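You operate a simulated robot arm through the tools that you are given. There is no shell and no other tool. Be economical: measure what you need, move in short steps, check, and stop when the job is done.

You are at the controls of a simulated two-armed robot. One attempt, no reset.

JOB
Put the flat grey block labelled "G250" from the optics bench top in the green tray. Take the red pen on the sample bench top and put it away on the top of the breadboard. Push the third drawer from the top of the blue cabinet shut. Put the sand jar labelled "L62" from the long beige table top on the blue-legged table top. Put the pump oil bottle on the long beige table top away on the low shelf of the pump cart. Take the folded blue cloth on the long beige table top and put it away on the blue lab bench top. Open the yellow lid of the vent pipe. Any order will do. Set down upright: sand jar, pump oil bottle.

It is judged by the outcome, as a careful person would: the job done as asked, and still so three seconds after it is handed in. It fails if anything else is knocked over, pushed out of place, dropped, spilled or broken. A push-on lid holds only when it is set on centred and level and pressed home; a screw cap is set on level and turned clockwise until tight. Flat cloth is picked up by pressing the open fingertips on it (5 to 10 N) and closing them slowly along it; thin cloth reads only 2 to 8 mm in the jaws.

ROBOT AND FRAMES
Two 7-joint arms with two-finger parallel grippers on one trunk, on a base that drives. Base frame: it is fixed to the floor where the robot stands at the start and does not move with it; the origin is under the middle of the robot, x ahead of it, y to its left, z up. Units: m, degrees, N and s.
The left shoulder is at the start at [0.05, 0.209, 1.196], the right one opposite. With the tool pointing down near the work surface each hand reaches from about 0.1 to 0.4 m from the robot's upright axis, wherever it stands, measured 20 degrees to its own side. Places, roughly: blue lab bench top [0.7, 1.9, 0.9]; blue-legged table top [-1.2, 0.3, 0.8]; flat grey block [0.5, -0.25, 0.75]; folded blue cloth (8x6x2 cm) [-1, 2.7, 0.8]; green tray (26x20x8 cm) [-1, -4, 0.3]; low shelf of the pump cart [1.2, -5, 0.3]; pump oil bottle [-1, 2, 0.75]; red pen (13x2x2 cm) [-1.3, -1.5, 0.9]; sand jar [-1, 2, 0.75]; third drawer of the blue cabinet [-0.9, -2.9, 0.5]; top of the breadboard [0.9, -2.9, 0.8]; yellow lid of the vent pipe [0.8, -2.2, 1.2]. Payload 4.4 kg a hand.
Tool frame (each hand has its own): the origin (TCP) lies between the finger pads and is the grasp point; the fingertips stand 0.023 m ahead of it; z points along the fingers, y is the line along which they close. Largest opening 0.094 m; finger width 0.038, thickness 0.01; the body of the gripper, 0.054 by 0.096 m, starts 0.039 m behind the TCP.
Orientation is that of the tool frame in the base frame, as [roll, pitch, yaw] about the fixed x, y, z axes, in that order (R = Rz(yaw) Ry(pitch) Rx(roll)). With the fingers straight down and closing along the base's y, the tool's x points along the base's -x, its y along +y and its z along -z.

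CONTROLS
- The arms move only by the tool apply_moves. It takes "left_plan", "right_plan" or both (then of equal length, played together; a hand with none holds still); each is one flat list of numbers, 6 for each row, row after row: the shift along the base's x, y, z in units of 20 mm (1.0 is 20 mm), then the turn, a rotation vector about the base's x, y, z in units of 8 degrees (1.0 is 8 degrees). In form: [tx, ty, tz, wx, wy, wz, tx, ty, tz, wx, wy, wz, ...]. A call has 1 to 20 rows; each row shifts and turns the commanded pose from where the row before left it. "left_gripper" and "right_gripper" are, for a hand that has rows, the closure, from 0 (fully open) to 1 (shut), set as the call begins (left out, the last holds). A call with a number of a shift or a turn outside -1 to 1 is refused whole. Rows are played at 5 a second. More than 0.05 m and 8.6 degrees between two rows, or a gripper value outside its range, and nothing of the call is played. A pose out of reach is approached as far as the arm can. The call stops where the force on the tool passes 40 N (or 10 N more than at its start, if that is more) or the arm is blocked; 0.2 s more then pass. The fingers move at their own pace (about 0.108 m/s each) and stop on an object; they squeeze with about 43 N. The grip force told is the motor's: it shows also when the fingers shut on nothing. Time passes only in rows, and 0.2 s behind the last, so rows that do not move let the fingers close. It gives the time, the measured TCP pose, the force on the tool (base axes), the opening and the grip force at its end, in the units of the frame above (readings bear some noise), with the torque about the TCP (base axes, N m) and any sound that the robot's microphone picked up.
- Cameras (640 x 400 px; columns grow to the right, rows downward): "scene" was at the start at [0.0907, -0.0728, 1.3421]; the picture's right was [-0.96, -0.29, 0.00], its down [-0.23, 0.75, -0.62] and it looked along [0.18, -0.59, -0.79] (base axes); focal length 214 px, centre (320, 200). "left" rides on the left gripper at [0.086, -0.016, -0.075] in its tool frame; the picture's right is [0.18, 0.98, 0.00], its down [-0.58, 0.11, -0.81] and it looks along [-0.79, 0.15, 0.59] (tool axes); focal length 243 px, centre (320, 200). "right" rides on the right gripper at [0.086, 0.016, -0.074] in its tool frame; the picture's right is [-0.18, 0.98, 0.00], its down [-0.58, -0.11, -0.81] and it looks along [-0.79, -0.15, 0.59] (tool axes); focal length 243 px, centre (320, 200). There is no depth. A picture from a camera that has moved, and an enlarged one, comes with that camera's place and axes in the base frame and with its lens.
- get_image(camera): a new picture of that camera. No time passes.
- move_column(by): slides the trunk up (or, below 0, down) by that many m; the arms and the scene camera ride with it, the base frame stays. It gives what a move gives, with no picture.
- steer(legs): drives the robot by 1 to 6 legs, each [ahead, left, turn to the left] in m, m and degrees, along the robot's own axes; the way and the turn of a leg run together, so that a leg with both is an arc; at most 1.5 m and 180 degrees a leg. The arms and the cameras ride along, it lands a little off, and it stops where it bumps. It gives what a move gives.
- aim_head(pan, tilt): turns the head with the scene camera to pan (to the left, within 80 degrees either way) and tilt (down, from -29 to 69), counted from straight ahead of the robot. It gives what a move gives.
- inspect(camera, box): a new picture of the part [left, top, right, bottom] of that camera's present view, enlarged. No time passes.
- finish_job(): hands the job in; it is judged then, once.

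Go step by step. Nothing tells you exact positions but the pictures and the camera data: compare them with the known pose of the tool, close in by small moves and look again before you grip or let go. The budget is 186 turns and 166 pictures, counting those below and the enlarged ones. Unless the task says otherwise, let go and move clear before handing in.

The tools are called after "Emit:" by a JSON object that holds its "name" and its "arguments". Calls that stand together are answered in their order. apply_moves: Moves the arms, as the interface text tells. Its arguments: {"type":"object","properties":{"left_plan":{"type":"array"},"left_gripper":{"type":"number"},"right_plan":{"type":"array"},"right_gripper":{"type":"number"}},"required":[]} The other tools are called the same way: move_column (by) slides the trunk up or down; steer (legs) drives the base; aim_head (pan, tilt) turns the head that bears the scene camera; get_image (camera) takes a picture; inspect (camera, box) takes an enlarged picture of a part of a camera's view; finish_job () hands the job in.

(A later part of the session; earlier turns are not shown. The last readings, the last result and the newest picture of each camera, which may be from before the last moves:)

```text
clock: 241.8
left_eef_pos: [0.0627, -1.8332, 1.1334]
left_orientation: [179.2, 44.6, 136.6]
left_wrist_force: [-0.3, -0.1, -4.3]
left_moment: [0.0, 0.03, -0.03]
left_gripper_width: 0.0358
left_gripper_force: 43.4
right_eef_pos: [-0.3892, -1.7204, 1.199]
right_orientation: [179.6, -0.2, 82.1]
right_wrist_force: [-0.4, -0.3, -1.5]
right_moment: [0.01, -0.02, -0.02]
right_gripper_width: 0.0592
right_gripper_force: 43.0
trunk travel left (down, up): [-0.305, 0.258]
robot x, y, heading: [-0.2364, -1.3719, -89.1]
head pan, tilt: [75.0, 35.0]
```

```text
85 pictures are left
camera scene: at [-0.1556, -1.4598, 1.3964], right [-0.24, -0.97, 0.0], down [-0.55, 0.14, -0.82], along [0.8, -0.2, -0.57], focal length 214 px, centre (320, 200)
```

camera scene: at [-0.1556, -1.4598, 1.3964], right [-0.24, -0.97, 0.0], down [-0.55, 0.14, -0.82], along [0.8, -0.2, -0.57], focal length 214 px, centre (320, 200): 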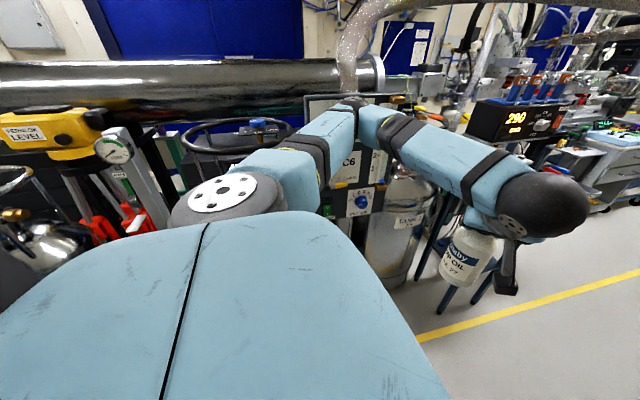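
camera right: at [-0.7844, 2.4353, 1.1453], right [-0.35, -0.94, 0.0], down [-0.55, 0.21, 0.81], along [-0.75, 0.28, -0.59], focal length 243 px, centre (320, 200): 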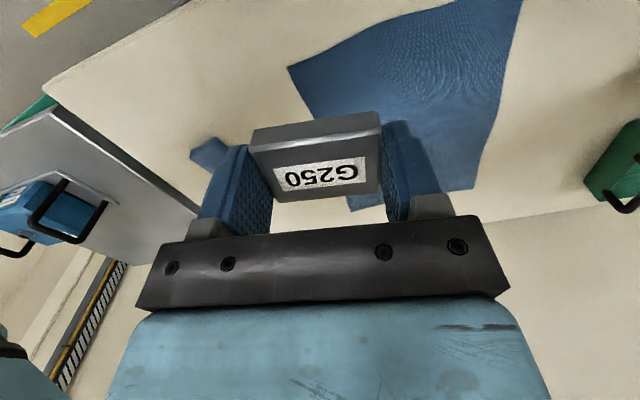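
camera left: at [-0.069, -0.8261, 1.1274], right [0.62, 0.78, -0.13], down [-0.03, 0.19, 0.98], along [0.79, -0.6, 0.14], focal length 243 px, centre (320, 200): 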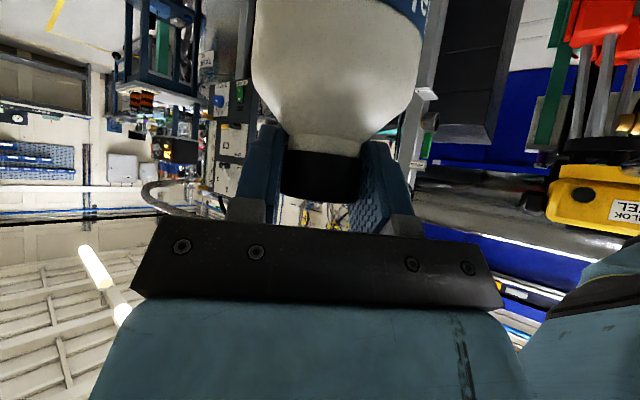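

Emit:
{"name": "steer", "arguments": {"legs": [[0, -0.18, 0]]}}

```text
clock: 244.0
left_eef_pos: [-0.1118, -1.8345, 1.1326]
left_orientation: [179.7, 44.4, 137.0]
left_wrist_force: [-0.2, -1.1, -4.9]
left_moment: [-0.04, 0.01, 0.01]
left_gripper_width: 0.0356
left_gripper_force: 42.3
right_eef_pos: [-0.5639, -1.7239, 1.1993]
right_orientation: [179.9, -0.2, 82.2]
right_wrist_force: [0.2, 0.3, -1.3]
right_moment: [-0.01, 0.01, 0.01]
right_gripper_width: 0.0592
right_gripper_force: 43.1
trunk travel left (down, up): [-0.305, 0.258]
robot x, y, heading: [-0.4172, -1.3748, -88.8]
head pan, tilt: [75.0, 35.0]
```

Emit:
{"name": "move_column", "arguments": {"by": 0.15}}

Emit:
{"name": "get_image", "arguments": {"camera": "scene"}}

Emit:
{"name": "steer", "arguments": {"legs": [[0, 0, -91], [-0.28, 0, 0]]}}

Emit:
{"name": "aim_head", "arguments": {"pan": 15, "tilt": 40}}

Emit:
{"name": "get_image", "arguments": {"camera": "scene"}}

```text
clock: 245.8
left_eef_pos: [-0.1118, -1.8342, 1.282]
left_orientation: [179.6, 44.4, 137.1]
left_wrist_force: [-0.5, -0.9, -4.9]
left_moment: [-0.02, 0.01, 0.02]
left_gripper_width: 0.0359
left_gripper_force: 43.1
right_eef_pos: [-0.5652, -1.7249, 1.3502]
right_orientation: [179.9, -0.1, 82.2]
right_wrist_force: [0.4, 0.2, -1.5]
right_moment: [0.0, -0.01, -0.03]
right_gripper_width: 0.0591
right_gripper_force: 42.7
trunk travel left (down, up): [-0.455, 0.108]
robot x, y, heading: [-0.417, -1.3702, -89.2]
head pan, tilt: [75.0, 35.0]
```

```text
84 pictures are left
camera scene: at [-0.3296, -1.4627, 1.546], right [-0.24, -0.97, 0.0], down [-0.56, 0.14, -0.82], along [0.8, -0.2, -0.57], focal length 214 px, centre (320, 200)
```

scene: 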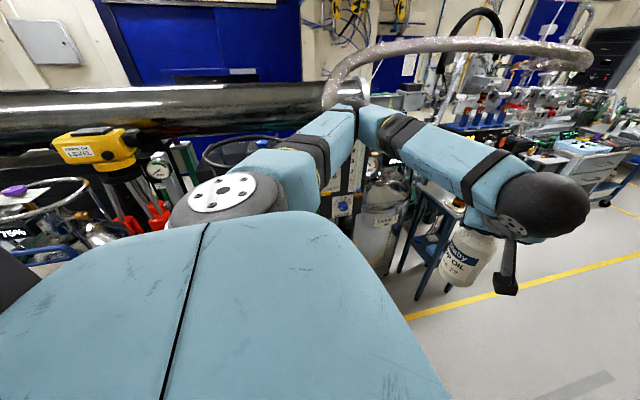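

```text
clock: 251.6
left_eef_pos: [-0.5918, -1.6733, 1.2818]
left_orientation: [179.5, 44.4, 47.3]
left_wrist_force: [-0.5, -0.5, -4.5]
left_moment: [0.03, -0.01, 0.01]
left_gripper_width: 0.0354
left_gripper_force: 43.0
right_eef_pos: [-0.485, -1.2205, 1.3509]
right_orientation: [-180.0, -0.2, -7.4]
right_wrist_force: [-0.8, -0.8, -1.2]
right_moment: [0.03, 0.0, -0.01]
right_gripper_width: 0.0592
right_gripper_force: 42.9
trunk travel left (down, up): [-0.455, 0.108]
robot x, y, heading: [-0.1288, -1.368, -178.5]
head pan, tilt: [75.0, 35.0]
```

```text
clock: 252.9
left_eef_pos: [-0.5907, -1.6735, 1.2826]
left_orientation: [179.7, 44.4, 47.3]
left_wrist_force: [0.6, -0.4, -5.4]
left_moment: [0.02, 0.01, -0.01]
left_gripper_width: 0.0354
left_gripper_force: 43.1
right_eef_pos: [-0.4823, -1.22, 1.3501]
right_orientation: [180.0, -0.1, -7.3]
right_wrist_force: [0.7, 1.2, -1.3]
right_moment: [-0.01, -0.01, -0.03]
right_gripper_width: 0.0592
right_gripper_force: 42.8
trunk travel left (down, up): [-0.455, 0.108]
robot x, y, heading: [-0.1282, -1.3616, -178.6]
head pan, tilt: [15.0, 40.0]
```

```text
83 pictures are left
camera scene: at [-0.2788, -1.3915, 1.5385], right [-0.28, 0.96, 0.0], down [0.62, 0.18, -0.77], along [-0.73, -0.22, -0.64], focal length 214 px, centre (320, 200)
```

scene: 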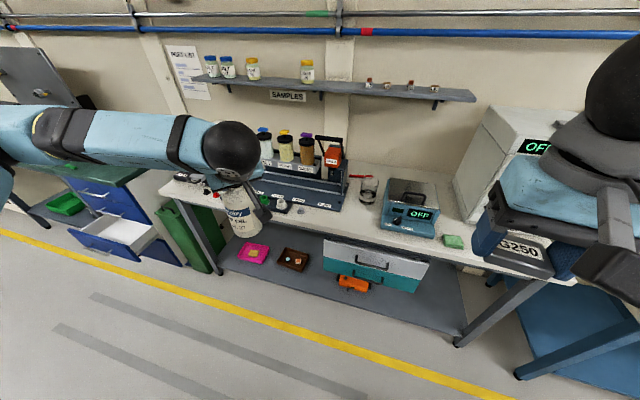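

Emit:
{"name": "steer", "arguments": {"legs": [[0, 1.25, -1], [0, 1.2, -1]]}}

Emit:
{"name": "aim_head", "arguments": {"pan": 0, "tilt": 45}}

Emit:
{"name": "get_image", "arguments": {"camera": "scene"}}

```text
clock: 274.5
left_eef_pos: [-0.5478, -4.1278, 1.2821]
left_orientation: [179.6, 44.3, 46.7]
left_wrist_force: [1.0, -0.4, -5.1]
left_moment: [0.01, 0.03, 0.01]
left_gripper_width: 0.0347
left_gripper_force: 43.4
right_eef_pos: [-0.4358, -3.6759, 1.3505]
right_orientation: [179.9, -0.1, -7.9]
right_wrist_force: [-0.2, 0.4, -1.2]
right_moment: [0.03, 0.02, 0.01]
right_gripper_width: 0.0594
right_gripper_force: 43.4
trunk travel left (down, up): [-0.455, 0.108]
robot x, y, heading: [-0.0834, -3.8243, -179.3]
head pan, tilt: [15.0, 40.0]
```

```text
clock: 275.3
left_eef_pos: [-0.5485, -4.1277, 1.2823]
left_orientation: [179.6, 44.4, 46.8]
left_wrist_force: [0.9, -0.3, -5.2]
left_moment: [0.0, 0.0, -0.02]
left_gripper_width: 0.0348
left_gripper_force: 43.4
right_eef_pos: [-0.4372, -3.6769, 1.3499]
right_orientation: [180.0, -0.1, -7.9]
right_wrist_force: [-0.4, 0.3, -1.9]
right_moment: [0.02, -0.02, 0.0]
right_gripper_width: 0.059
right_gripper_force: 43.1
trunk travel left (down, up): [-0.455, 0.108]
robot x, y, heading: [-0.0821, -3.8241, -178.9]
head pan, tilt: [0.0, 45.0]
```

```text
82 pictures are left
camera scene: at [-0.2334, -3.8276, 1.5313], right [-0.02, 1.0, 0.0], down [0.71, 0.01, -0.71], along [-0.71, -0.01, -0.71], focal length 214 px, centre (320, 200)
```

scene: 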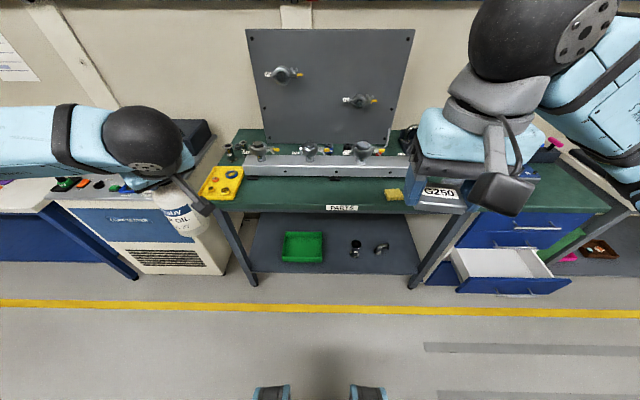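

Emit:
{"name": "get_image", "arguments": {"camera": "left"}}

Emit:
{"name": "steer", "arguments": {"legs": [[0.22, 0, 0], [0, 0, 90]]}}

Emit:
{"name": "aim_head", "arguments": {"pan": 35, "tilt": 35}}

Emit:
{"name": "get_image", "arguments": {"camera": "scene"}}

```text
81 pictures are left
camera left: at [-0.4828, -4.0343, 1.2734], right [0.81, -0.57, -0.12], down [0.18, 0.04, 0.98], along [-0.56, -0.82, 0.13], focal length 243 px, centre (320, 200)
```

left: 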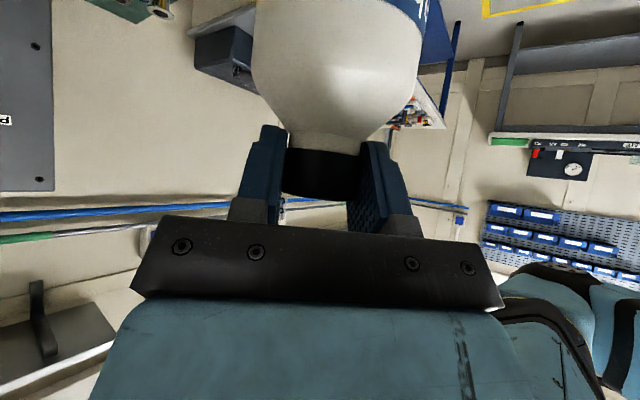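

```text
clock: 280.7
left_eef_pos: [-0.0106, -4.2975, 1.2826]
left_orientation: [179.6, 44.5, 135.7]
left_wrist_force: [-0.4, 0.3, -5.0]
left_moment: [0.01, 0.0, 0.03]
left_gripper_width: 0.0351
left_gripper_force: 43.0
right_eef_pos: [-0.4606, -4.1752, 1.3509]
right_orientation: [179.9, -0.2, 80.8]
right_wrist_force: [-0.4, -0.2, -0.1]
right_moment: [0.02, 0.03, 0.02]
right_gripper_width: 0.0592
right_gripper_force: 43.2
trunk travel left (down, up): [-0.455, 0.108]
robot x, y, heading: [-0.3032, -3.8302, -90.4]
head pan, tilt: [0.0, 45.0]
```

```text
clock: 281.8
left_eef_pos: [-0.0108, -4.2965, 1.282]
left_orientation: [179.6, 44.4, 135.6]
left_wrist_force: [0.8, -0.3, -4.5]
left_moment: [0.0, 0.05, 0.01]
left_gripper_width: 0.0349
left_gripper_force: 42.8
right_eef_pos: [-0.4592, -4.1751, 1.3498]
right_orientation: [179.9, -0.1, 80.8]
right_wrist_force: [-0.1, 0.0, -0.5]
right_moment: [0.02, 0.0, -0.03]
right_gripper_width: 0.0588
right_gripper_force: 42.8
trunk travel left (down, up): [-0.455, 0.108]
robot x, y, heading: [-0.3042, -3.8295, -90.2]
head pan, tilt: [35.0, 35.0]
```

```text
80 pictures are left
camera scene: at [-0.2534, -3.9689, 1.546], right [-0.82, -0.57, 0.0], down [-0.33, 0.47, -0.82], along [0.47, -0.67, -0.57], focal length 214 px, centre (320, 200)
```

scene: 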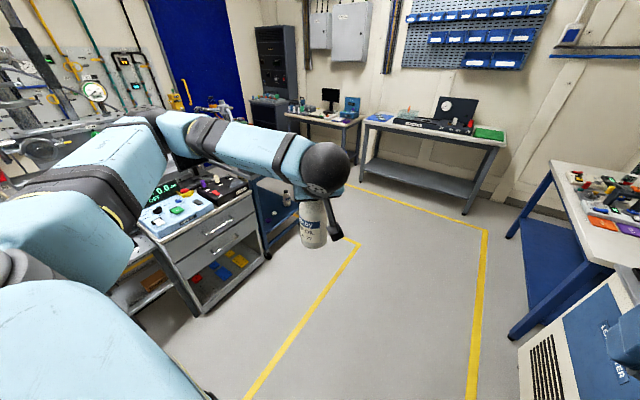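

Emit:
{"name": "steer", "arguments": {"legs": [[1.5, 0, 0], [0.4, 0, 0], [0, 0, 90]]}}

Emit:
{"name": "aim_head", "arguments": {"pan": 20, "tilt": 35}}

Emit:
{"name": "get_image", "arguments": {"camera": "scene"}}

```text
clock: 295.1
left_eef_pos: [0.1527, -5.4408, 1.282]
left_orientation: [179.6, 44.4, -135.5]
left_wrist_force: [0.3, 0.6, -4.3]
left_moment: [0.01, 0.03, -0.04]
left_gripper_width: 0.0349
left_gripper_force: 42.7
right_eef_pos: [0.0212, -5.887, 1.3503]
right_orientation: [179.9, -0.2, 169.8]
right_wrist_force: [0.4, 0.4, 0.0]
right_moment: [-0.02, 0.01, 0.04]
right_gripper_width: 0.0593
right_gripper_force: 42.7
trunk travel left (down, up): [-0.455, 0.108]
robot x, y, heading: [-0.3281, -5.7274, -1.1]
head pan, tilt: [35.0, 35.0]
```

```text
clock: 295.8
left_eef_pos: [0.1516, -5.4413, 1.2802]
left_orientation: [179.6, 44.5, -135.6]
left_wrist_force: [0.5, -1.0, -3.8]
left_moment: [0.02, 0.01, -0.02]
left_gripper_width: 0.0351
left_gripper_force: 43.4
right_eef_pos: [0.0217, -5.8874, 1.3512]
right_orientation: [180.0, -0.1, 169.8]
right_wrist_force: [-0.1, -0.1, -1.7]
right_moment: [0.01, 0.01, 0.02]
right_gripper_width: 0.0592
right_gripper_force: 42.9
trunk travel left (down, up): [-0.455, 0.108]
robot x, y, heading: [-0.3237, -5.7258, -1.4]
head pan, tilt: [20.0, 35.0]
```

```text
79 pictures are left
camera scene: at [-0.1704, -5.7004, 1.5461], right [0.32, -0.95, 0.0], down [-0.54, -0.18, -0.82], along [0.78, 0.26, -0.57], focal length 214 px, centre (320, 200)
```

scene: 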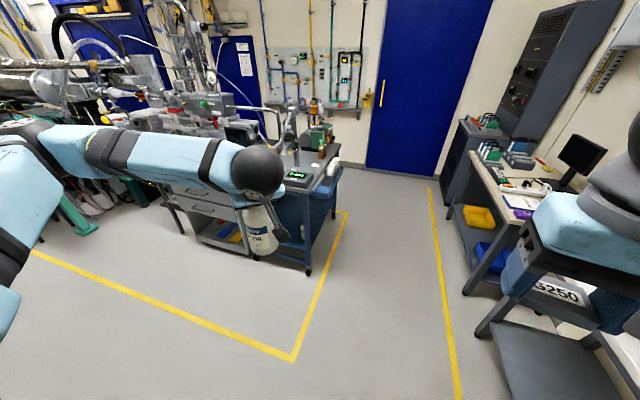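

Emit:
{"name": "steer", "arguments": {"legs": [[1.5, -0.1, 1], [0.1, 0, 0], [0, 0, 90]]}}

Emit:
{"name": "aim_head", "arguments": {"pan": 0, "tilt": 50}}

Emit:
{"name": "get_image", "arguments": {"camera": "scene"}}

```text
refused: leg 1 is longer than a leg can be; nothing moved
```

```text
clock: 296.7
left_eef_pos: [0.1507, -5.4411, 1.2815]
left_orientation: [179.5, 44.4, -135.5]
left_wrist_force: [0.1, 0.2, -4.9]
left_moment: [0.03, 0.0, 0.0]
left_gripper_width: 0.0349
left_gripper_force: 42.6
right_eef_pos: [0.0204, -5.8887, 1.3501]
right_orientation: [-180.0, -0.1, 169.8]
right_wrist_force: [0.0, -0.2, -1.2]
right_moment: [0.02, 0.02, 0.01]
right_gripper_width: 0.059
right_gripper_force: 43.1
trunk travel left (down, up): [-0.455, 0.108]
robot x, y, heading: [-0.3216, -5.7267, -1.5]
head pan, tilt: [0.0, 50.0]
```

```text
78 pictures are left
camera scene: at [-0.1768, -5.7304, 1.5244], right [-0.02, -1.0, 0.0], down [-0.77, 0.02, -0.64], along [0.64, -0.01, -0.77], focal length 214 px, centre (320, 200)
```

scene: 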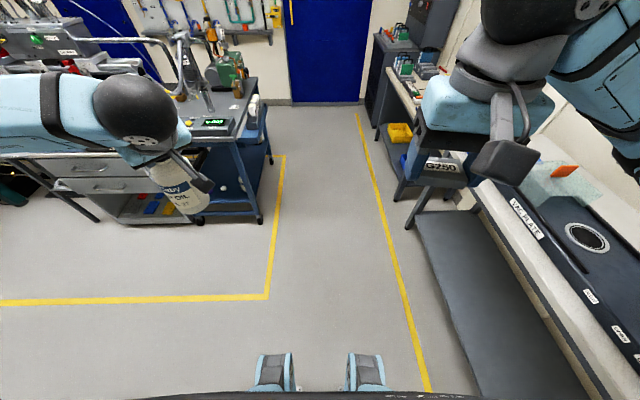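

Emit:
{"name": "steer", "arguments": {"legs": [[0, 0.5, 1.5], [0.5, 0, 0]]}}

Emit:
{"name": "aim_head", "arguments": {"pan": 10, "tilt": 45}}

Emit:
{"name": "get_image", "arguments": {"camera": "scene"}}

```text
clock: 304.1
left_eef_pos: [0.6408, -4.9104, 1.2821]
left_orientation: [179.7, 44.4, -133.6]
left_wrist_force: [0.1, 0.1, -3.7]
left_moment: [-0.02, 0.03, 0.01]
left_gripper_width: 0.0349
left_gripper_force: 42.6
right_eef_pos: [0.5264, -5.3616, 1.3496]
right_orientation: [180.0, -0.1, 171.8]
right_wrist_force: [0.2, 0.0, -1.1]
right_moment: [0.04, 0.0, -0.01]
right_gripper_width: 0.0594
right_gripper_force: 42.8
trunk travel left (down, up): [-0.455, 0.108]
robot x, y, heading: [0.1768, -5.2146, 0.6]
head pan, tilt: [0.0, 50.0]
```

```text
clock: 304.9
left_eef_pos: [0.6405, -4.911, 1.2816]
left_orientation: [179.6, 44.5, -133.6]
left_wrist_force: [0.8, 0.3, -4.7]
left_moment: [-0.01, 0.0, 0.0]
left_gripper_width: 0.0346
left_gripper_force: 43.5
right_eef_pos: [0.5255, -5.3604, 1.3506]
right_orientation: [-180.0, 0.0, 171.8]
right_wrist_force: [-0.3, 0.9, -1.1]
right_moment: [-0.01, 0.03, 0.01]
right_gripper_width: 0.0592
right_gripper_force: 43.1
trunk travel left (down, up): [-0.455, 0.108]
robot x, y, heading: [0.1744, -5.2119, 0.7]
head pan, tilt: [10.0, 45.0]
```

```text
77 pictures are left
camera scene: at [0.3252, -5.1973, 1.5311], right [0.18, -0.98, 0.0], down [-0.7, -0.13, -0.71], along [0.69, 0.13, -0.71], focal length 214 px, centre (320, 200)
```

scene: 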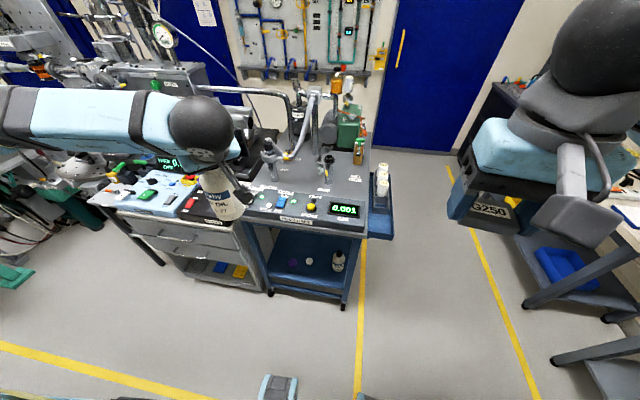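

Emit:
{"name": "inspect", "arguments": {"camera": "scene", "box": [230, 180, 400, 310]}}

```text
3.08 times, centred on (315, 245) of scene
camera zoom: at [0.3252, -5.1973, 1.5311], right [0.18, -0.98, 0.0], down [-0.7, -0.13, -0.71], along [0.69, 0.13, -0.71], focal length 660 px, centre (335, 62)
```

zoom: 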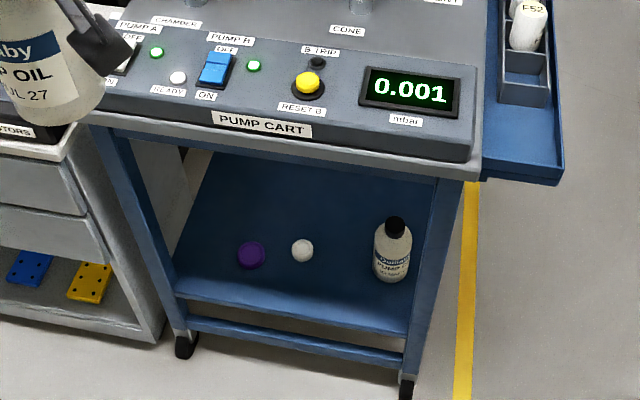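

The pump cart's low shelf has room between the white knob and the other bottle. Lower the trunk, square up the left hand in front of the shelf.

Emit:
{"name": "steer", "arguments": {"legs": [[0, -0.08, -0.7]]}}

Emit:
{"name": "move_column", "arguments": {"by": -0.44}}

Emit:
{"name": "apply_moves", "arguments": {"left_plan": [0, -0.3, -1, 0, 0, -0.36, 0, -0.3, -1, 0, 0, -0.36, 0, -0.3, -1, 0, 0, -0.36, 0, -0.3, -1, 0, 0, -0.36, 0, -0.3, -1, 0, 0, -0.36, 0, -0.3, -1, 0, 0, -0.36, 0, -0.3, -1, 0, 0, -0.36, 0, -0.3, -1, 0, 0, -0.36, 0, -0.3, -1, 0, 0, -0.36, 0, -0.3, -1, 0, 0, -0.36, 0, -0.3, -1, 0, 0, -0.36, 0, -0.3, -1, 0, 0, -0.36, 0, -0.3, -1, 0, 0, -0.36, 0, -0.3, -1, 0, 0, -0.36, 0, -0.3, -1, 0, 0, -0.36, 0, -0.3, -1, 0, 0, -0.36]}}

Emit:
{"name": "aim_head", "arguments": {"pan": 20, "tilt": 40}}

Emit:
{"name": "get_image", "arguments": {"camera": "scene"}}

Emit:
{"name": "get_image", "arguments": {"camera": "left"}}

```text
clock: 306.2
left_eef_pos: [0.6447, -4.9958, 1.2816]
left_orientation: [179.7, 44.3, -134.2]
left_wrist_force: [0.2, 0.4, -4.1]
left_moment: [0.0, 0.01, 0.01]
left_gripper_width: 0.035
left_gripper_force: 43.0
right_eef_pos: [0.5236, -5.4467, 1.3504]
right_orientation: [-180.0, -0.2, 171.0]
right_wrist_force: [-0.3, 1.3, -0.3]
right_moment: [-0.05, 0.03, 0.01]
right_gripper_width: 0.0589
right_gripper_force: 42.9
trunk travel left (down, up): [-0.455, 0.108]
robot x, y, heading: [0.1733, -5.2921, -0.2]
head pan, tilt: [10.0, 45.0]
```

```text
refused: -0.44 is not a number from -0.4 to 0.4
```

```text
clock: 309.6
left_eef_pos: [0.6562, -5.118, 0.9782]
left_orientation: [179.1, 43.9, 179.6]
left_wrist_force: [0.0, 0.4, -4.8]
left_moment: [0.02, 0.05, 0.03]
left_gripper_width: 0.035
left_gripper_force: 42.5
left hand out of reach, approached as far as the arm can: row 15, 16
right_eef_pos: [0.5242, -5.4471, 1.3497]
right_orientation: [179.9, -0.1, 171.0]
right_wrist_force: [0.1, 0.2, -1.1]
right_moment: [-0.02, 0.0, -0.01]
right_gripper_width: 0.0592
right_gripper_force: 43.3
trunk travel left (down, up): [-0.455, 0.108]
robot x, y, heading: [0.1791, -5.2946, -0.0]
head pan, tilt: [10.0, 45.0]
```

```text
clock: 310.4
left_eef_pos: [0.6552, -5.1177, 0.9793]
left_orientation: [179.1, 44.0, 179.6]
left_wrist_force: [-0.3, 0.0, -5.2]
left_moment: [0.02, 0.05, -0.03]
left_gripper_width: 0.0346
left_gripper_force: 42.7
right_eef_pos: [0.5223, -5.4474, 1.3495]
right_orientation: [179.9, -0.1, 171.1]
right_wrist_force: [-0.4, -0.9, -1.7]
right_moment: [0.04, 0.0, -0.02]
right_gripper_width: 0.0594
right_gripper_force: 43.3
trunk travel left (down, up): [-0.455, 0.108]
robot x, y, heading: [0.1733, -5.2905, -0.2]
head pan, tilt: [20.0, 40.0]
```

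```text
75 pictures are left
camera scene: at [0.3251, -5.2653, 1.5385], right [0.34, -0.94, 0.0], down [-0.61, -0.22, -0.77], along [0.72, 0.26, -0.64], focal length 214 px, centre (320, 200)
```

scene: 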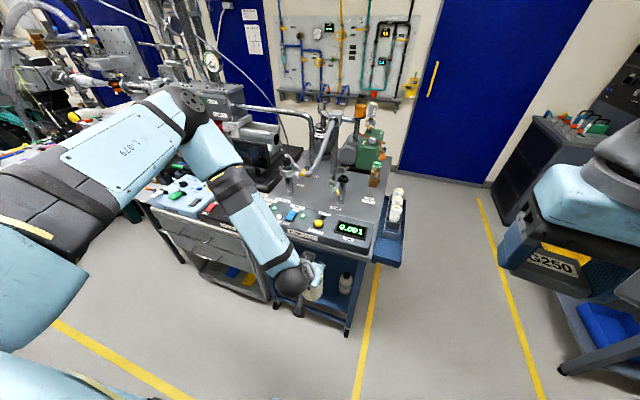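

```text
74 pictures are left
camera left: at [0.5407, -5.1342, 0.971], right [-0.14, 0.98, -0.12], down [-0.14, 0.1, 0.99], along [0.98, 0.15, 0.13], focal length 243 px, centre (320, 200)
```

left: 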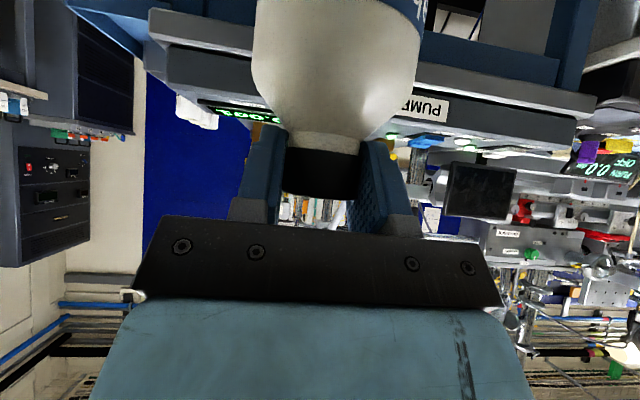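

Emit:
{"name": "steer", "arguments": {"legs": [[-0.18, 0, 0]]}}

Emit:
{"name": "apply_moves", "arguments": {"left_plan": [1, 0.1, 0, 0, 0, 0, 1, 0.1, 0, 0, 0, 0, 1, 0.1, 0, 0, 0, 0, 1, 0.1, 0, 0, 0, 0, 1, 0.1, 0, 0, 0, 0, 1, 0.1, 0, 0, 0, 0, 1, 0.1, 0, 0, 0, 0, 1, 0.1, 0, 0, 0, 0, 1, 0.1, 0, 0, 0, 0]}}

Emit:
{"name": "move_column", "arguments": {"by": -0.4}}

Emit:
{"name": "aim_head", "arguments": {"pan": 20, "tilt": 25}}

Emit:
{"name": "get_image", "arguments": {"camera": "scene"}}

```text
clock: 311.9
left_eef_pos: [0.4781, -5.1173, 0.9784]
left_orientation: [179.1, 43.9, 179.6]
left_wrist_force: [0.2, -0.1, -6.1]
left_moment: [0.0, -0.02, -0.01]
left_gripper_width: 0.0353
left_gripper_force: 43.6
right_eef_pos: [0.3484, -5.4467, 1.3494]
right_orientation: [-179.9, -0.3, 171.0]
right_wrist_force: [0.4, 0.3, -1.2]
right_moment: [-0.01, -0.01, 0.01]
right_gripper_width: 0.0591
right_gripper_force: 43.0
trunk travel left (down, up): [-0.455, 0.108]
robot x, y, heading: [0.0021, -5.2941, 0.0]
head pan, tilt: [20.0, 40.0]
```

```text
clock: 313.9
left_eef_pos: [0.6581, -5.0967, 0.9778]
left_orientation: [179.1, 43.9, 179.8]
left_wrist_force: [0.0, -0.7, -5.0]
left_moment: [0.02, 0.01, 0.01]
left_gripper_width: 0.0352
left_gripper_force: 43.2
right_eef_pos: [0.3487, -5.4476, 1.3501]
right_orientation: [180.0, -0.1, 171.0]
right_wrist_force: [-0.1, -0.1, -1.3]
right_moment: [-0.02, 0.04, 0.02]
right_gripper_width: 0.059
right_gripper_force: 43.0
trunk travel left (down, up): [-0.455, 0.108]
robot x, y, heading: [-0.0, -5.2917, -0.1]
head pan, tilt: [20.0, 40.0]
```

```text
clock: 317.7
left_eef_pos: [0.6585, -5.0985, 0.5786]
left_orientation: [179.1, 43.9, 179.8]
left_wrist_force: [-0.1, -0.3, -4.4]
left_moment: [0.02, 0.02, 0.02]
left_gripper_width: 0.0349
left_gripper_force: 43.1
right_eef_pos: [0.3467, -5.4464, 0.95]
right_orientation: [179.9, -0.1, 171.0]
right_wrist_force: [0.0, 0.2, -0.9]
right_moment: [0.06, 0.03, 0.03]
right_gripper_width: 0.0593
right_gripper_force: 42.6
trunk travel left (down, up): [-0.055, 0.508]
robot x, y, heading: [-0.0021, -5.2925, -0.3]
head pan, tilt: [20.0, 40.0]
```

```text
clock: 318.5
left_eef_pos: [0.6575, -5.0981, 0.5778]
left_orientation: [179.0, 43.9, 179.6]
left_wrist_force: [0.5, -0.5, -4.9]
left_moment: [0.03, 0.02, 0.02]
left_gripper_width: 0.0349
left_gripper_force: 42.9
right_eef_pos: [0.346, -5.4476, 0.9499]
right_orientation: [179.9, 0.0, 170.9]
right_wrist_force: [-0.3, -0.4, -0.7]
right_moment: [0.02, -0.01, -0.03]
right_gripper_width: 0.059
right_gripper_force: 43.1
trunk travel left (down, up): [-0.055, 0.508]
robot x, y, heading: [-0.0022, -5.2903, -0.1]
head pan, tilt: [20.0, 25.0]
```

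```text
73 pictures are left
camera scene: at [0.1546, -5.2624, 1.1617], right [0.34, -0.94, 0.0], down [-0.4, -0.14, -0.91], along [0.85, 0.31, -0.42], focal length 214 px, centre (320, 200)
```

scene: 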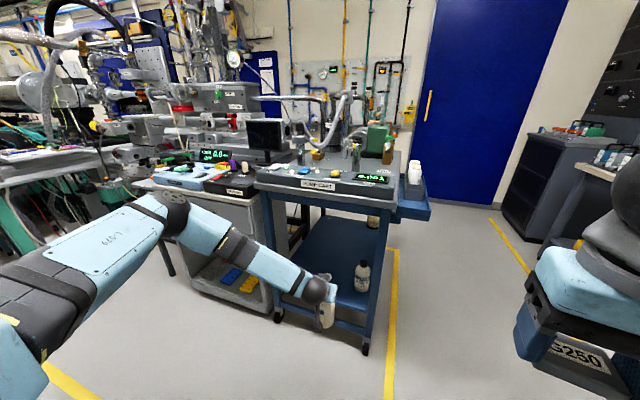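

Emit:
{"name": "apply_moves", "arguments": {"left_plan": [0, 0.1, -1, 0, 0, 0, 0, 0.1, -1, 0, 0, 0, 0, 0.1, -1, 0, 0, 0, 0, 0.1, -1, 0, 0, 0]}}

Emit:
{"name": "get_image", "arguments": {"camera": "left"}}

Emit:
{"name": "inspect", "arguments": {"camera": "scene", "box": [230, 170, 430, 370]}}

```text
clock: 319.5
left_eef_pos: [0.6582, -5.0906, 0.4979]
left_orientation: [179.2, 43.9, 179.8]
left_wrist_force: [0.5, -0.3, -4.6]
left_moment: [0.0, 0.01, 0.01]
left_gripper_width: 0.0349
left_gripper_force: 43.3
right_eef_pos: [0.3465, -5.4466, 0.9492]
right_orientation: [-180.0, -0.1, 171.0]
right_wrist_force: [0.0, -0.9, -1.1]
right_moment: [0.03, 0.0, 0.02]
right_gripper_width: 0.0593
right_gripper_force: 42.8
trunk travel left (down, up): [-0.055, 0.508]
robot x, y, heading: [-0.0056, -5.2932, -0.2]
head pan, tilt: [20.0, 25.0]
```

```text
72 pictures are left
camera left: at [0.5443, -5.1074, 0.4896], right [-0.14, 0.98, -0.12], down [-0.14, 0.1, 0.99], along [0.98, 0.15, 0.13], focal length 243 px, centre (320, 200)
```

left: 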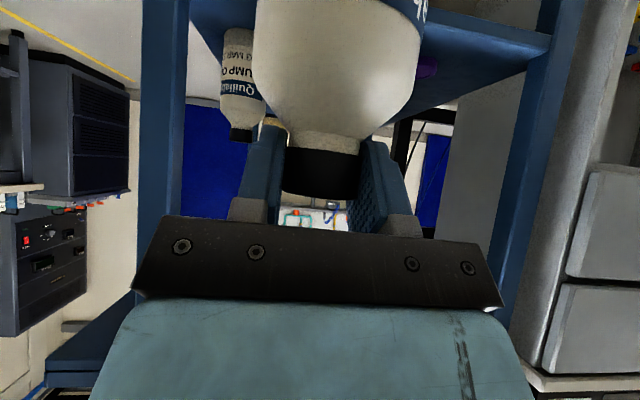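

```text
2.00 times, centred on (330, 270) of scene
camera zoom: at [0.1548, -5.2622, 1.1618], right [0.34, -0.94, 0.0], down [-0.4, -0.14, -0.91], along [0.85, 0.31, -0.42], focal length 429 px, centre (300, 60)
```

zoom: 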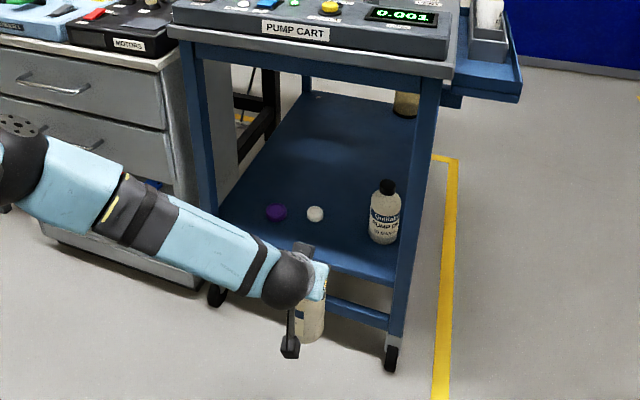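

Emit:
{"name": "steer", "arguments": {"legs": [[0.25, 0, 0]]}}

Emit:
{"name": "get_image", "arguments": {"camera": "left"}}

Emit:
{"name": "inspect", "arguments": {"camera": "scene", "box": [200, 200, 400, 400]}}

```text
clock: 321.3
left_eef_pos: [0.9062, -5.0911, 0.4971]
left_orientation: [179.1, 44.0, 179.7]
left_wrist_force: [-0.2, -0.3, -5.1]
left_moment: [-0.01, 0.02, 0.02]
left_gripper_width: 0.0351
left_gripper_force: 43.1
right_eef_pos: [0.5959, -5.447, 0.9499]
right_orientation: [179.8, -0.1, 171.0]
right_wrist_force: [0.5, 0.2, -0.5]
right_moment: [-0.02, 0.01, -0.02]
right_gripper_width: 0.0589
right_gripper_force: 43.0
trunk travel left (down, up): [-0.055, 0.508]
robot x, y, heading: [0.2456, -5.2913, 0.1]
head pan, tilt: [20.0, 25.0]
```

```text
70 pictures are left
camera left: at [0.7931, -5.1079, 0.4896], right [-0.14, 0.98, -0.12], down [-0.14, 0.1, 0.99], along [0.98, 0.15, 0.12], focal length 243 px, centre (320, 200)
```

left: 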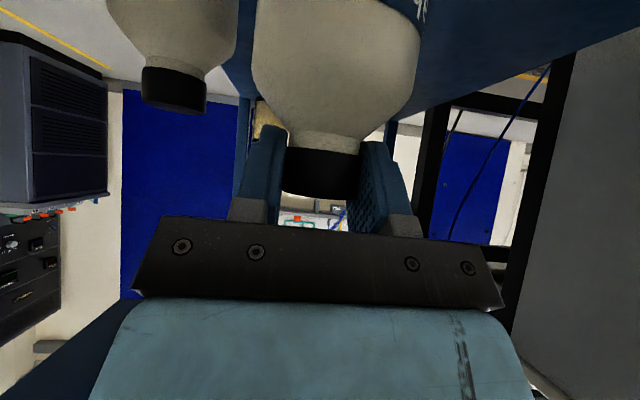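

```text
2.00 times, centred on (300, 300) of scene
camera zoom: at [0.4039, -5.2629, 1.1617], right [0.34, -0.94, 0.0], down [-0.4, -0.14, -0.91], along [0.85, 0.31, -0.42], focal length 429 px, centre (360, 0)
```

zoom: 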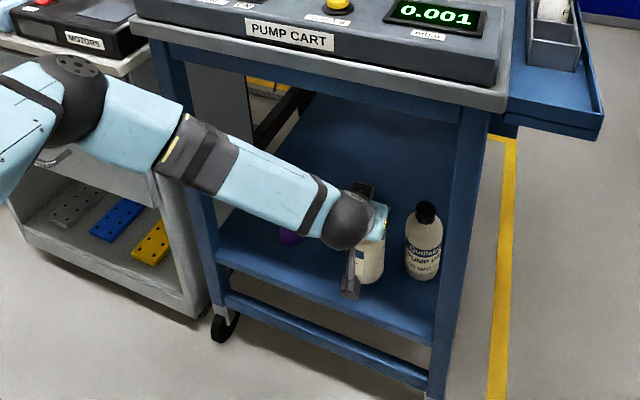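

Emit:
{"name": "apply_moves", "arguments": {"left_plan": [0.4, 0.4, 0, 0, 0, 0, 0.3, 0, -0.5, 0, 0, 0, 0, 0, -0.5, 0, 0, 0, 0, 0, -0.5, 0, 0, 0]}}

Emit:
{"name": "apply_moves", "arguments": {"left_plan": [0, 0, -0.2, 0, 0, 0, 0, 0, -0.2, 0, 0, 0]}}

Emit:
{"name": "inspect", "arguments": {"camera": "scene", "box": [300, 270, 420, 370]}}

```text
clock: 322.3
left_eef_pos: [0.9205, -5.0827, 0.4667]
left_orientation: [179.1, 43.9, 179.6]
left_wrist_force: [-0.4, 0.0, -5.2]
left_moment: [-0.02, 0.03, 0.0]
left_gripper_width: 0.0348
left_gripper_force: 43.0
right_eef_pos: [0.5959, -5.4462, 0.9495]
right_orientation: [179.9, -0.1, 170.9]
right_wrist_force: [0.3, -1.0, -0.8]
right_moment: [0.03, 0.03, -0.01]
right_gripper_width: 0.0593
right_gripper_force: 42.9
trunk travel left (down, up): [-0.055, 0.508]
robot x, y, heading: [0.2465, -5.2891, -0.2]
head pan, tilt: [20.0, 25.0]
```

```text
clock: 322.9
left_eef_pos: [0.9225, -5.0833, 0.4614]
left_orientation: [179.0, 43.9, 179.8]
left_wrist_force: [-1.4, 0.0, -3.9]
left_moment: [0.01, 0.02, 0.02]
left_gripper_width: 0.0349
left_gripper_force: 42.9
right_eef_pos: [0.5964, -5.4471, 0.95]
right_orientation: [180.0, -0.1, 171.0]
right_wrist_force: [-1.3, -0.3, -1.3]
right_moment: [0.03, 0.06, -0.01]
right_gripper_width: 0.0591
right_gripper_force: 42.7
trunk travel left (down, up): [-0.055, 0.508]
robot x, y, heading: [0.2461, -5.2943, -0.2]
head pan, tilt: [20.0, 25.0]
```

```text
4.00 times, centred on (360, 320) of scene
camera zoom: at [0.4035, -5.2629, 1.1618], right [0.34, -0.94, 0.0], down [-0.4, -0.14, -0.91], along [0.85, 0.31, -0.42], focal length 858 px, centre (160, -280)
```

zoom: 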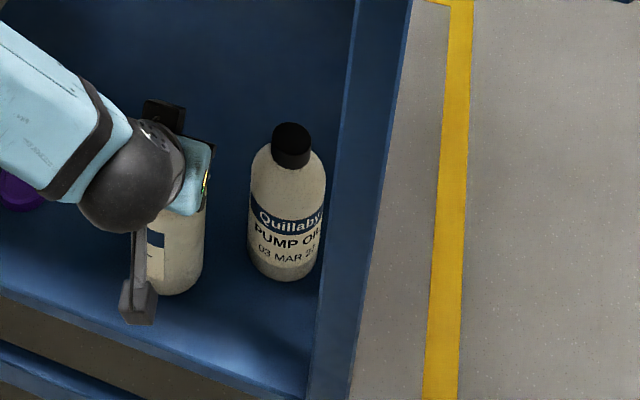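

Emit:
{"name": "apply_moves", "arguments": {"left_plan": [0, 0, -0.15, 0, 0, 0, 0, 0, -0.15, 0, 0, 0]}}

Emit:
{"name": "apply_moves", "arguments": {"left_plan": [0, 0, -0.12, 0, 0, 0, 0, 0, -0.12, 0, 0, 0]}}

Emit:
{"name": "apply_moves", "arguments": {"left_plan": [0, 0, -0.12, 0, 0, 0, 0, 0, -0.12, 0, 0, 0]}}

```text
clock: 323.5
left_eef_pos: [0.9223, -5.0832, 0.4581]
left_orientation: [179.2, 44.1, 179.7]
left_wrist_force: [-3.1, 1.2, 8.3]
left_moment: [-0.29, 0.62, -0.12]
left_gripper_width: 0.0348
left_gripper_force: 42.8
right_eef_pos: [0.594, -5.4463, 0.9512]
right_orientation: [179.9, 0.1, 171.0]
right_wrist_force: [-0.8, 0.3, -1.5]
right_moment: [-0.02, -0.04, 0.0]
right_gripper_width: 0.059
right_gripper_force: 42.9
trunk travel left (down, up): [-0.055, 0.508]
robot x, y, heading: [0.2489, -5.2999, -0.1]
head pan, tilt: [20.0, 25.0]
```

```text
clock: 324.3
left_eef_pos: [0.925, -5.0837, 0.4576]
left_orientation: [179.2, 44.6, 179.8]
left_wrist_force: [-4.4, 0.0, 21.1]
left_moment: [-0.74, 0.22, -0.09]
left_gripper_width: 0.0351
left_gripper_force: 42.7
right_eef_pos: [0.5944, -5.4478, 0.9509]
right_orientation: [179.9, 0.0, 171.1]
right_wrist_force: [0.0, -0.3, -1.5]
right_moment: [0.0, -0.02, -0.02]
right_gripper_width: 0.0593
right_gripper_force: 43.3
trunk travel left (down, up): [-0.055, 0.508]
robot x, y, heading: [0.2503, -5.2902, -0.0]
head pan, tilt: [20.0, 25.0]
stopped in row 2 (left hand): the force on the tool passed its limit at 41 N (the readings are from after the stop); the commanded pose is now the measured one
```

```text
clock: 324.8
left_eef_pos: [0.9267, -5.0835, 0.4567]
left_orientation: [179.3, 44.7, -180.0]
left_wrist_force: [-3.1, -0.4, 19.6]
left_moment: [-0.71, 0.01, -0.06]
left_gripper_width: 0.0349
left_gripper_force: 43.2
right_eef_pos: [0.5946, -5.4484, 0.951]
right_orientation: [179.9, -0.1, 171.1]
right_wrist_force: [-0.2, 0.5, -0.3]
right_moment: [0.03, 0.02, 0.03]
right_gripper_width: 0.059
right_gripper_force: 43.1
trunk travel left (down, up): [-0.055, 0.508]
robot x, y, heading: [0.2472, -5.2938, 0.1]
head pan, tilt: [20.0, 25.0]
stopped in row 2 (left hand): the force on the tool passed its limit at 42 N (the readings are from after the stop); the commanded pose is now the measured one
```

Bottle rests on the shelf. Ease up slightly, open part way, and back straight out.

Emit:
{"name": "apply_moves", "arguments": {"left_plan": [0, 0, 0.08, 0, 0, 0]}}

Emit:
{"name": "apply_moves", "arguments": {"left_plan": [0, 0, 0, 0, 0, 0, 0, 0, 0, 0, 0, 0, 0, 0, 0, 0, 0, 0], "left_gripper": 0.35}}

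Emit:
{"name": "get_image", "arguments": {"camera": "left"}}

```text
clock: 325.2
left_eef_pos: [0.926, -5.0835, 0.4565]
left_orientation: [179.1, 44.7, 180.0]
left_wrist_force: [6.0, -3.0, 13.5]
left_moment: [-0.89, -1.38, 0.1]
left_gripper_width: 0.035
left_gripper_force: 43.1
right_eef_pos: [0.5947, -5.4482, 0.9504]
right_orientation: [179.9, -0.1, 170.9]
right_wrist_force: [-0.8, 0.5, -1.1]
right_moment: [0.02, 0.0, 0.04]
right_gripper_width: 0.0592
right_gripper_force: 43.4
trunk travel left (down, up): [-0.055, 0.508]
robot x, y, heading: [0.2461, -5.2935, -0.2]
head pan, tilt: [20.0, 25.0]
```

```text
clock: 326.0
left_eef_pos: [0.9255, -5.0852, 0.4529]
left_orientation: [179.1, 44.4, 179.9]
left_wrist_force: [-0.5, 0.1, -0.5]
left_moment: [-0.02, -0.01, 0.0]
left_gripper_width: 0.0612
left_gripper_force: 0.0
right_eef_pos: [0.5943, -5.4469, 0.9502]
right_orientation: [180.0, -0.1, 171.1]
right_wrist_force: [-0.5, 0.2, -1.1]
right_moment: [0.01, 0.0, 0.03]
right_gripper_width: 0.0592
right_gripper_force: 43.6
trunk travel left (down, up): [-0.055, 0.508]
robot x, y, heading: [0.2438, -5.2927, -0.3]
head pan, tilt: [20.0, 25.0]
```

```text
67 pictures are left
camera left: at [0.8111, -5.1006, 0.4447], right [-0.14, 0.98, -0.12], down [-0.15, 0.1, 0.98], along [0.98, 0.16, 0.13], focal length 243 px, centre (320, 200)
```

left: 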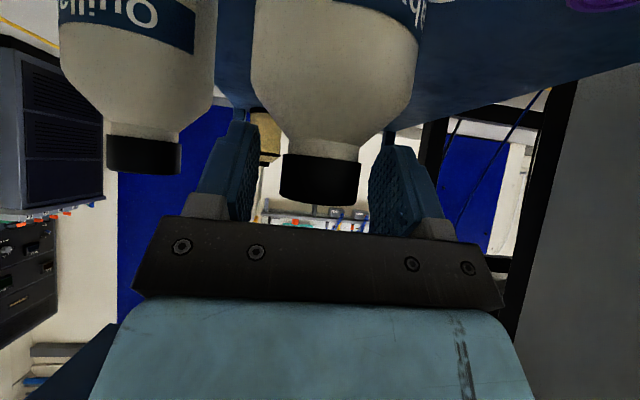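

Emit:
{"name": "apply_moves", "arguments": {"left_plan": [-0.5, 0, 0.5, 0, 0, 0, -0.7, 0, 0.7, 0, 0, 0, -0.7, 0, 0.7, 0, 0, 0, -1, 0, 0.5, 0, 0, 0, -1, 0, 0.3, 0, 0, 0]}}

Emit:
{"name": "steer", "arguments": {"legs": [[-0.35, 0, 0]]}}

Emit:
{"name": "inspect", "arguments": {"camera": "scene", "box": [230, 150, 430, 350]}}

```text
clock: 327.2
left_eef_pos: [0.8849, -5.0852, 0.485]
left_orientation: [178.7, 43.9, 179.9]
left_wrist_force: [-0.4, -0.1, -0.3]
left_moment: [-0.04, 0.0, 0.0]
left_gripper_width: 0.0612
left_gripper_force: 0.1
left hand out of reach, approached as far as the arm can: row 3, 4, 5
right_eef_pos: [0.5949, -5.4476, 0.9505]
right_orientation: [180.0, -0.1, 171.1]
right_wrist_force: [0.4, 0.9, -1.2]
right_moment: [0.04, -0.01, -0.01]
right_gripper_width: 0.0591
right_gripper_force: 42.4
trunk travel left (down, up): [-0.055, 0.508]
robot x, y, heading: [0.2486, -5.2893, 0.1]
head pan, tilt: [20.0, 25.0]
```

```text
clock: 329.4
left_eef_pos: [0.5416, -5.0867, 0.4852]
left_orientation: [178.7, 44.0, 179.4]
left_wrist_force: [0.8, 0.1, -0.3]
left_moment: [-0.01, 0.03, -0.02]
left_gripper_width: 0.0609
left_gripper_force: 0.1
right_eef_pos: [0.2487, -5.4485, 0.9494]
right_orientation: [179.9, -0.2, 170.6]
right_wrist_force: [0.2, -0.2, -1.0]
right_moment: [0.04, 0.03, -0.03]
right_gripper_width: 0.0589
right_gripper_force: 43.0
trunk travel left (down, up): [-0.055, 0.508]
robot x, y, heading: [-0.0996, -5.2888, -0.8]
head pan, tilt: [20.0, 25.0]
```

```text
2.00 times, centred on (330, 250) of scene
camera zoom: at [0.0581, -5.2622, 1.162], right [0.33, -0.94, 0.0], down [-0.4, -0.14, -0.91], along [0.85, 0.3, -0.42], focal length 429 px, centre (300, 100)
```

zoom: 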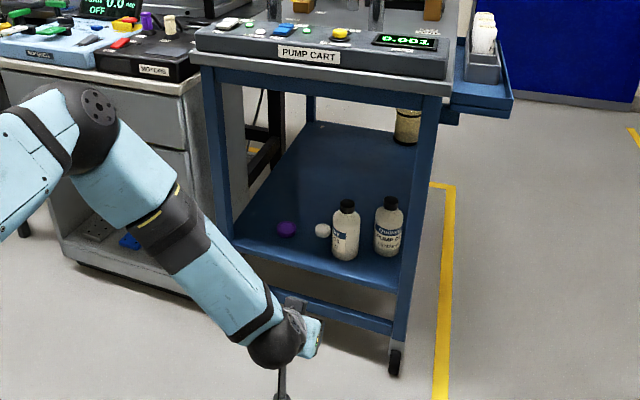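

Both bottles stand. Now tuck the left arm and go put the G250 block into the green tray.

Emit:
{"name": "move_column", "arguments": {"by": 0.3}}

Emit:
{"name": "apply_moves", "arguments": {"left_plan": [-0.6, 0, 1, 0, 0.46, 0, -0.6, 0, 1, 0, 0.46, 0, -0.6, 0, 1, 0, 0.46, 0, -0.6, 0, 1, 0, 0.46, 0, -0.6, 0, 1, 0, 0.46, 0, -0.6, 0, 1, 0, 0.46, 0, -0.6, 0, 1, 0, 0.46, 0, -0.6, 0, 1, 0, 0.46, 0, -0.6, 0, 1, 0, 0.46, 0, -0.6, 0, 1, 0, 0.46, 0, -0.6, 0, 1, 0, 0.46, 0, -0.6, 0, 1, 0, 0.46, 0]}}

Emit:
{"name": "steer", "arguments": {"legs": [[0, 0, 180], [0, -1.12, 0.5]]}}

Emit:
{"name": "aim_head", "arguments": {"pan": -15, "tilt": 45}}

Emit:
{"name": "get_image", "arguments": {"camera": "scene"}}

```text
clock: 332.4
left_eef_pos: [0.542, -5.0873, 0.7848]
left_orientation: [178.7, 44.0, 179.4]
left_wrist_force: [1.0, -0.8, -0.6]
left_moment: [-0.05, -0.03, -0.01]
left_gripper_width: 0.0609
left_gripper_force: 0.1
right_eef_pos: [0.2487, -5.4477, 1.2498]
right_orientation: [179.9, 0.0, 170.5]
right_wrist_force: [-0.5, 1.1, -1.2]
right_moment: [-0.02, 0.0, -0.03]
right_gripper_width: 0.059
right_gripper_force: 43.1
trunk travel left (down, up): [-0.355, 0.208]
robot x, y, heading: [-0.0973, -5.2889, -0.7]
head pan, tilt: [20.0, 25.0]
```

```text
clock: 335.0
left_eef_pos: [0.397, -5.0869, 1.0249]
left_orientation: [179.2, -0.2, 179.4]
left_wrist_force: [-0.8, -0.2, -0.1]
left_moment: [-0.01, 0.03, 0.0]
left_gripper_width: 0.0609
left_gripper_force: 0.2
right_eef_pos: [0.2482, -5.4479, 1.2507]
right_orientation: [179.9, -0.1, 170.6]
right_wrist_force: [-0.2, -0.2, -1.8]
right_moment: [-0.03, -0.01, -0.02]
right_gripper_width: 0.0595
right_gripper_force: 42.7
trunk travel left (down, up): [-0.355, 0.208]
robot x, y, heading: [-0.1014, -5.2925, -0.6]
head pan, tilt: [20.0, 25.0]
```

```text
clock: 352.6
left_eef_pos: [-0.5835, -4.3704, 1.024]
left_orientation: [179.1, -0.1, 0.2]
left_wrist_force: [0.6, -0.2, -0.2]
left_moment: [0.0, 0.0, 0.0]
left_gripper_width: 0.0612
left_gripper_force: 0.1
right_eef_pos: [-0.4381, -4.0092, 1.2505]
right_orientation: [180.0, -0.1, -8.9]
right_wrist_force: [-0.3, 0.3, -1.4]
right_moment: [-0.03, -0.04, 0.01]
right_gripper_width: 0.059
right_gripper_force: 43.4
trunk travel left (down, up): [-0.355, 0.208]
robot x, y, heading: [-0.0924, -4.1635, 179.7]
head pan, tilt: [20.0, 25.0]
```

```text
clock: 353.6
left_eef_pos: [-0.583, -4.3698, 1.0251]
left_orientation: [179.1, -0.1, 0.1]
left_wrist_force: [-1.0, 0.1, -0.5]
left_moment: [0.02, 0.0, -0.02]
left_gripper_width: 0.0609
left_gripper_force: 0.1
right_eef_pos: [-0.4387, -4.0108, 1.2504]
right_orientation: [179.9, -0.1, -8.9]
right_wrist_force: [-0.2, 1.2, -0.3]
right_moment: [0.04, -0.02, -0.04]
right_gripper_width: 0.0592
right_gripper_force: 43.0
trunk travel left (down, up): [-0.355, 0.208]
robot x, y, heading: [-0.0892, -4.1651, 179.5]
head pan, tilt: [-15.0, 45.0]
```

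```text
65 pictures are left
camera scene: at [-0.2352, -4.1426, 1.4313], right [0.26, 0.97, 0.0], down [0.68, -0.18, -0.71], along [-0.68, 0.18, -0.71], focal length 214 px, centre (320, 200)
```

scene: 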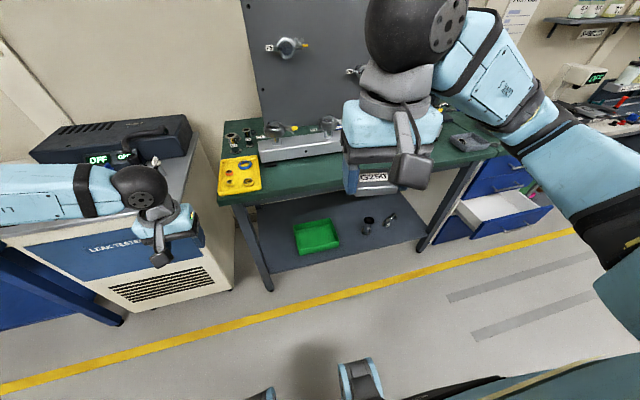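

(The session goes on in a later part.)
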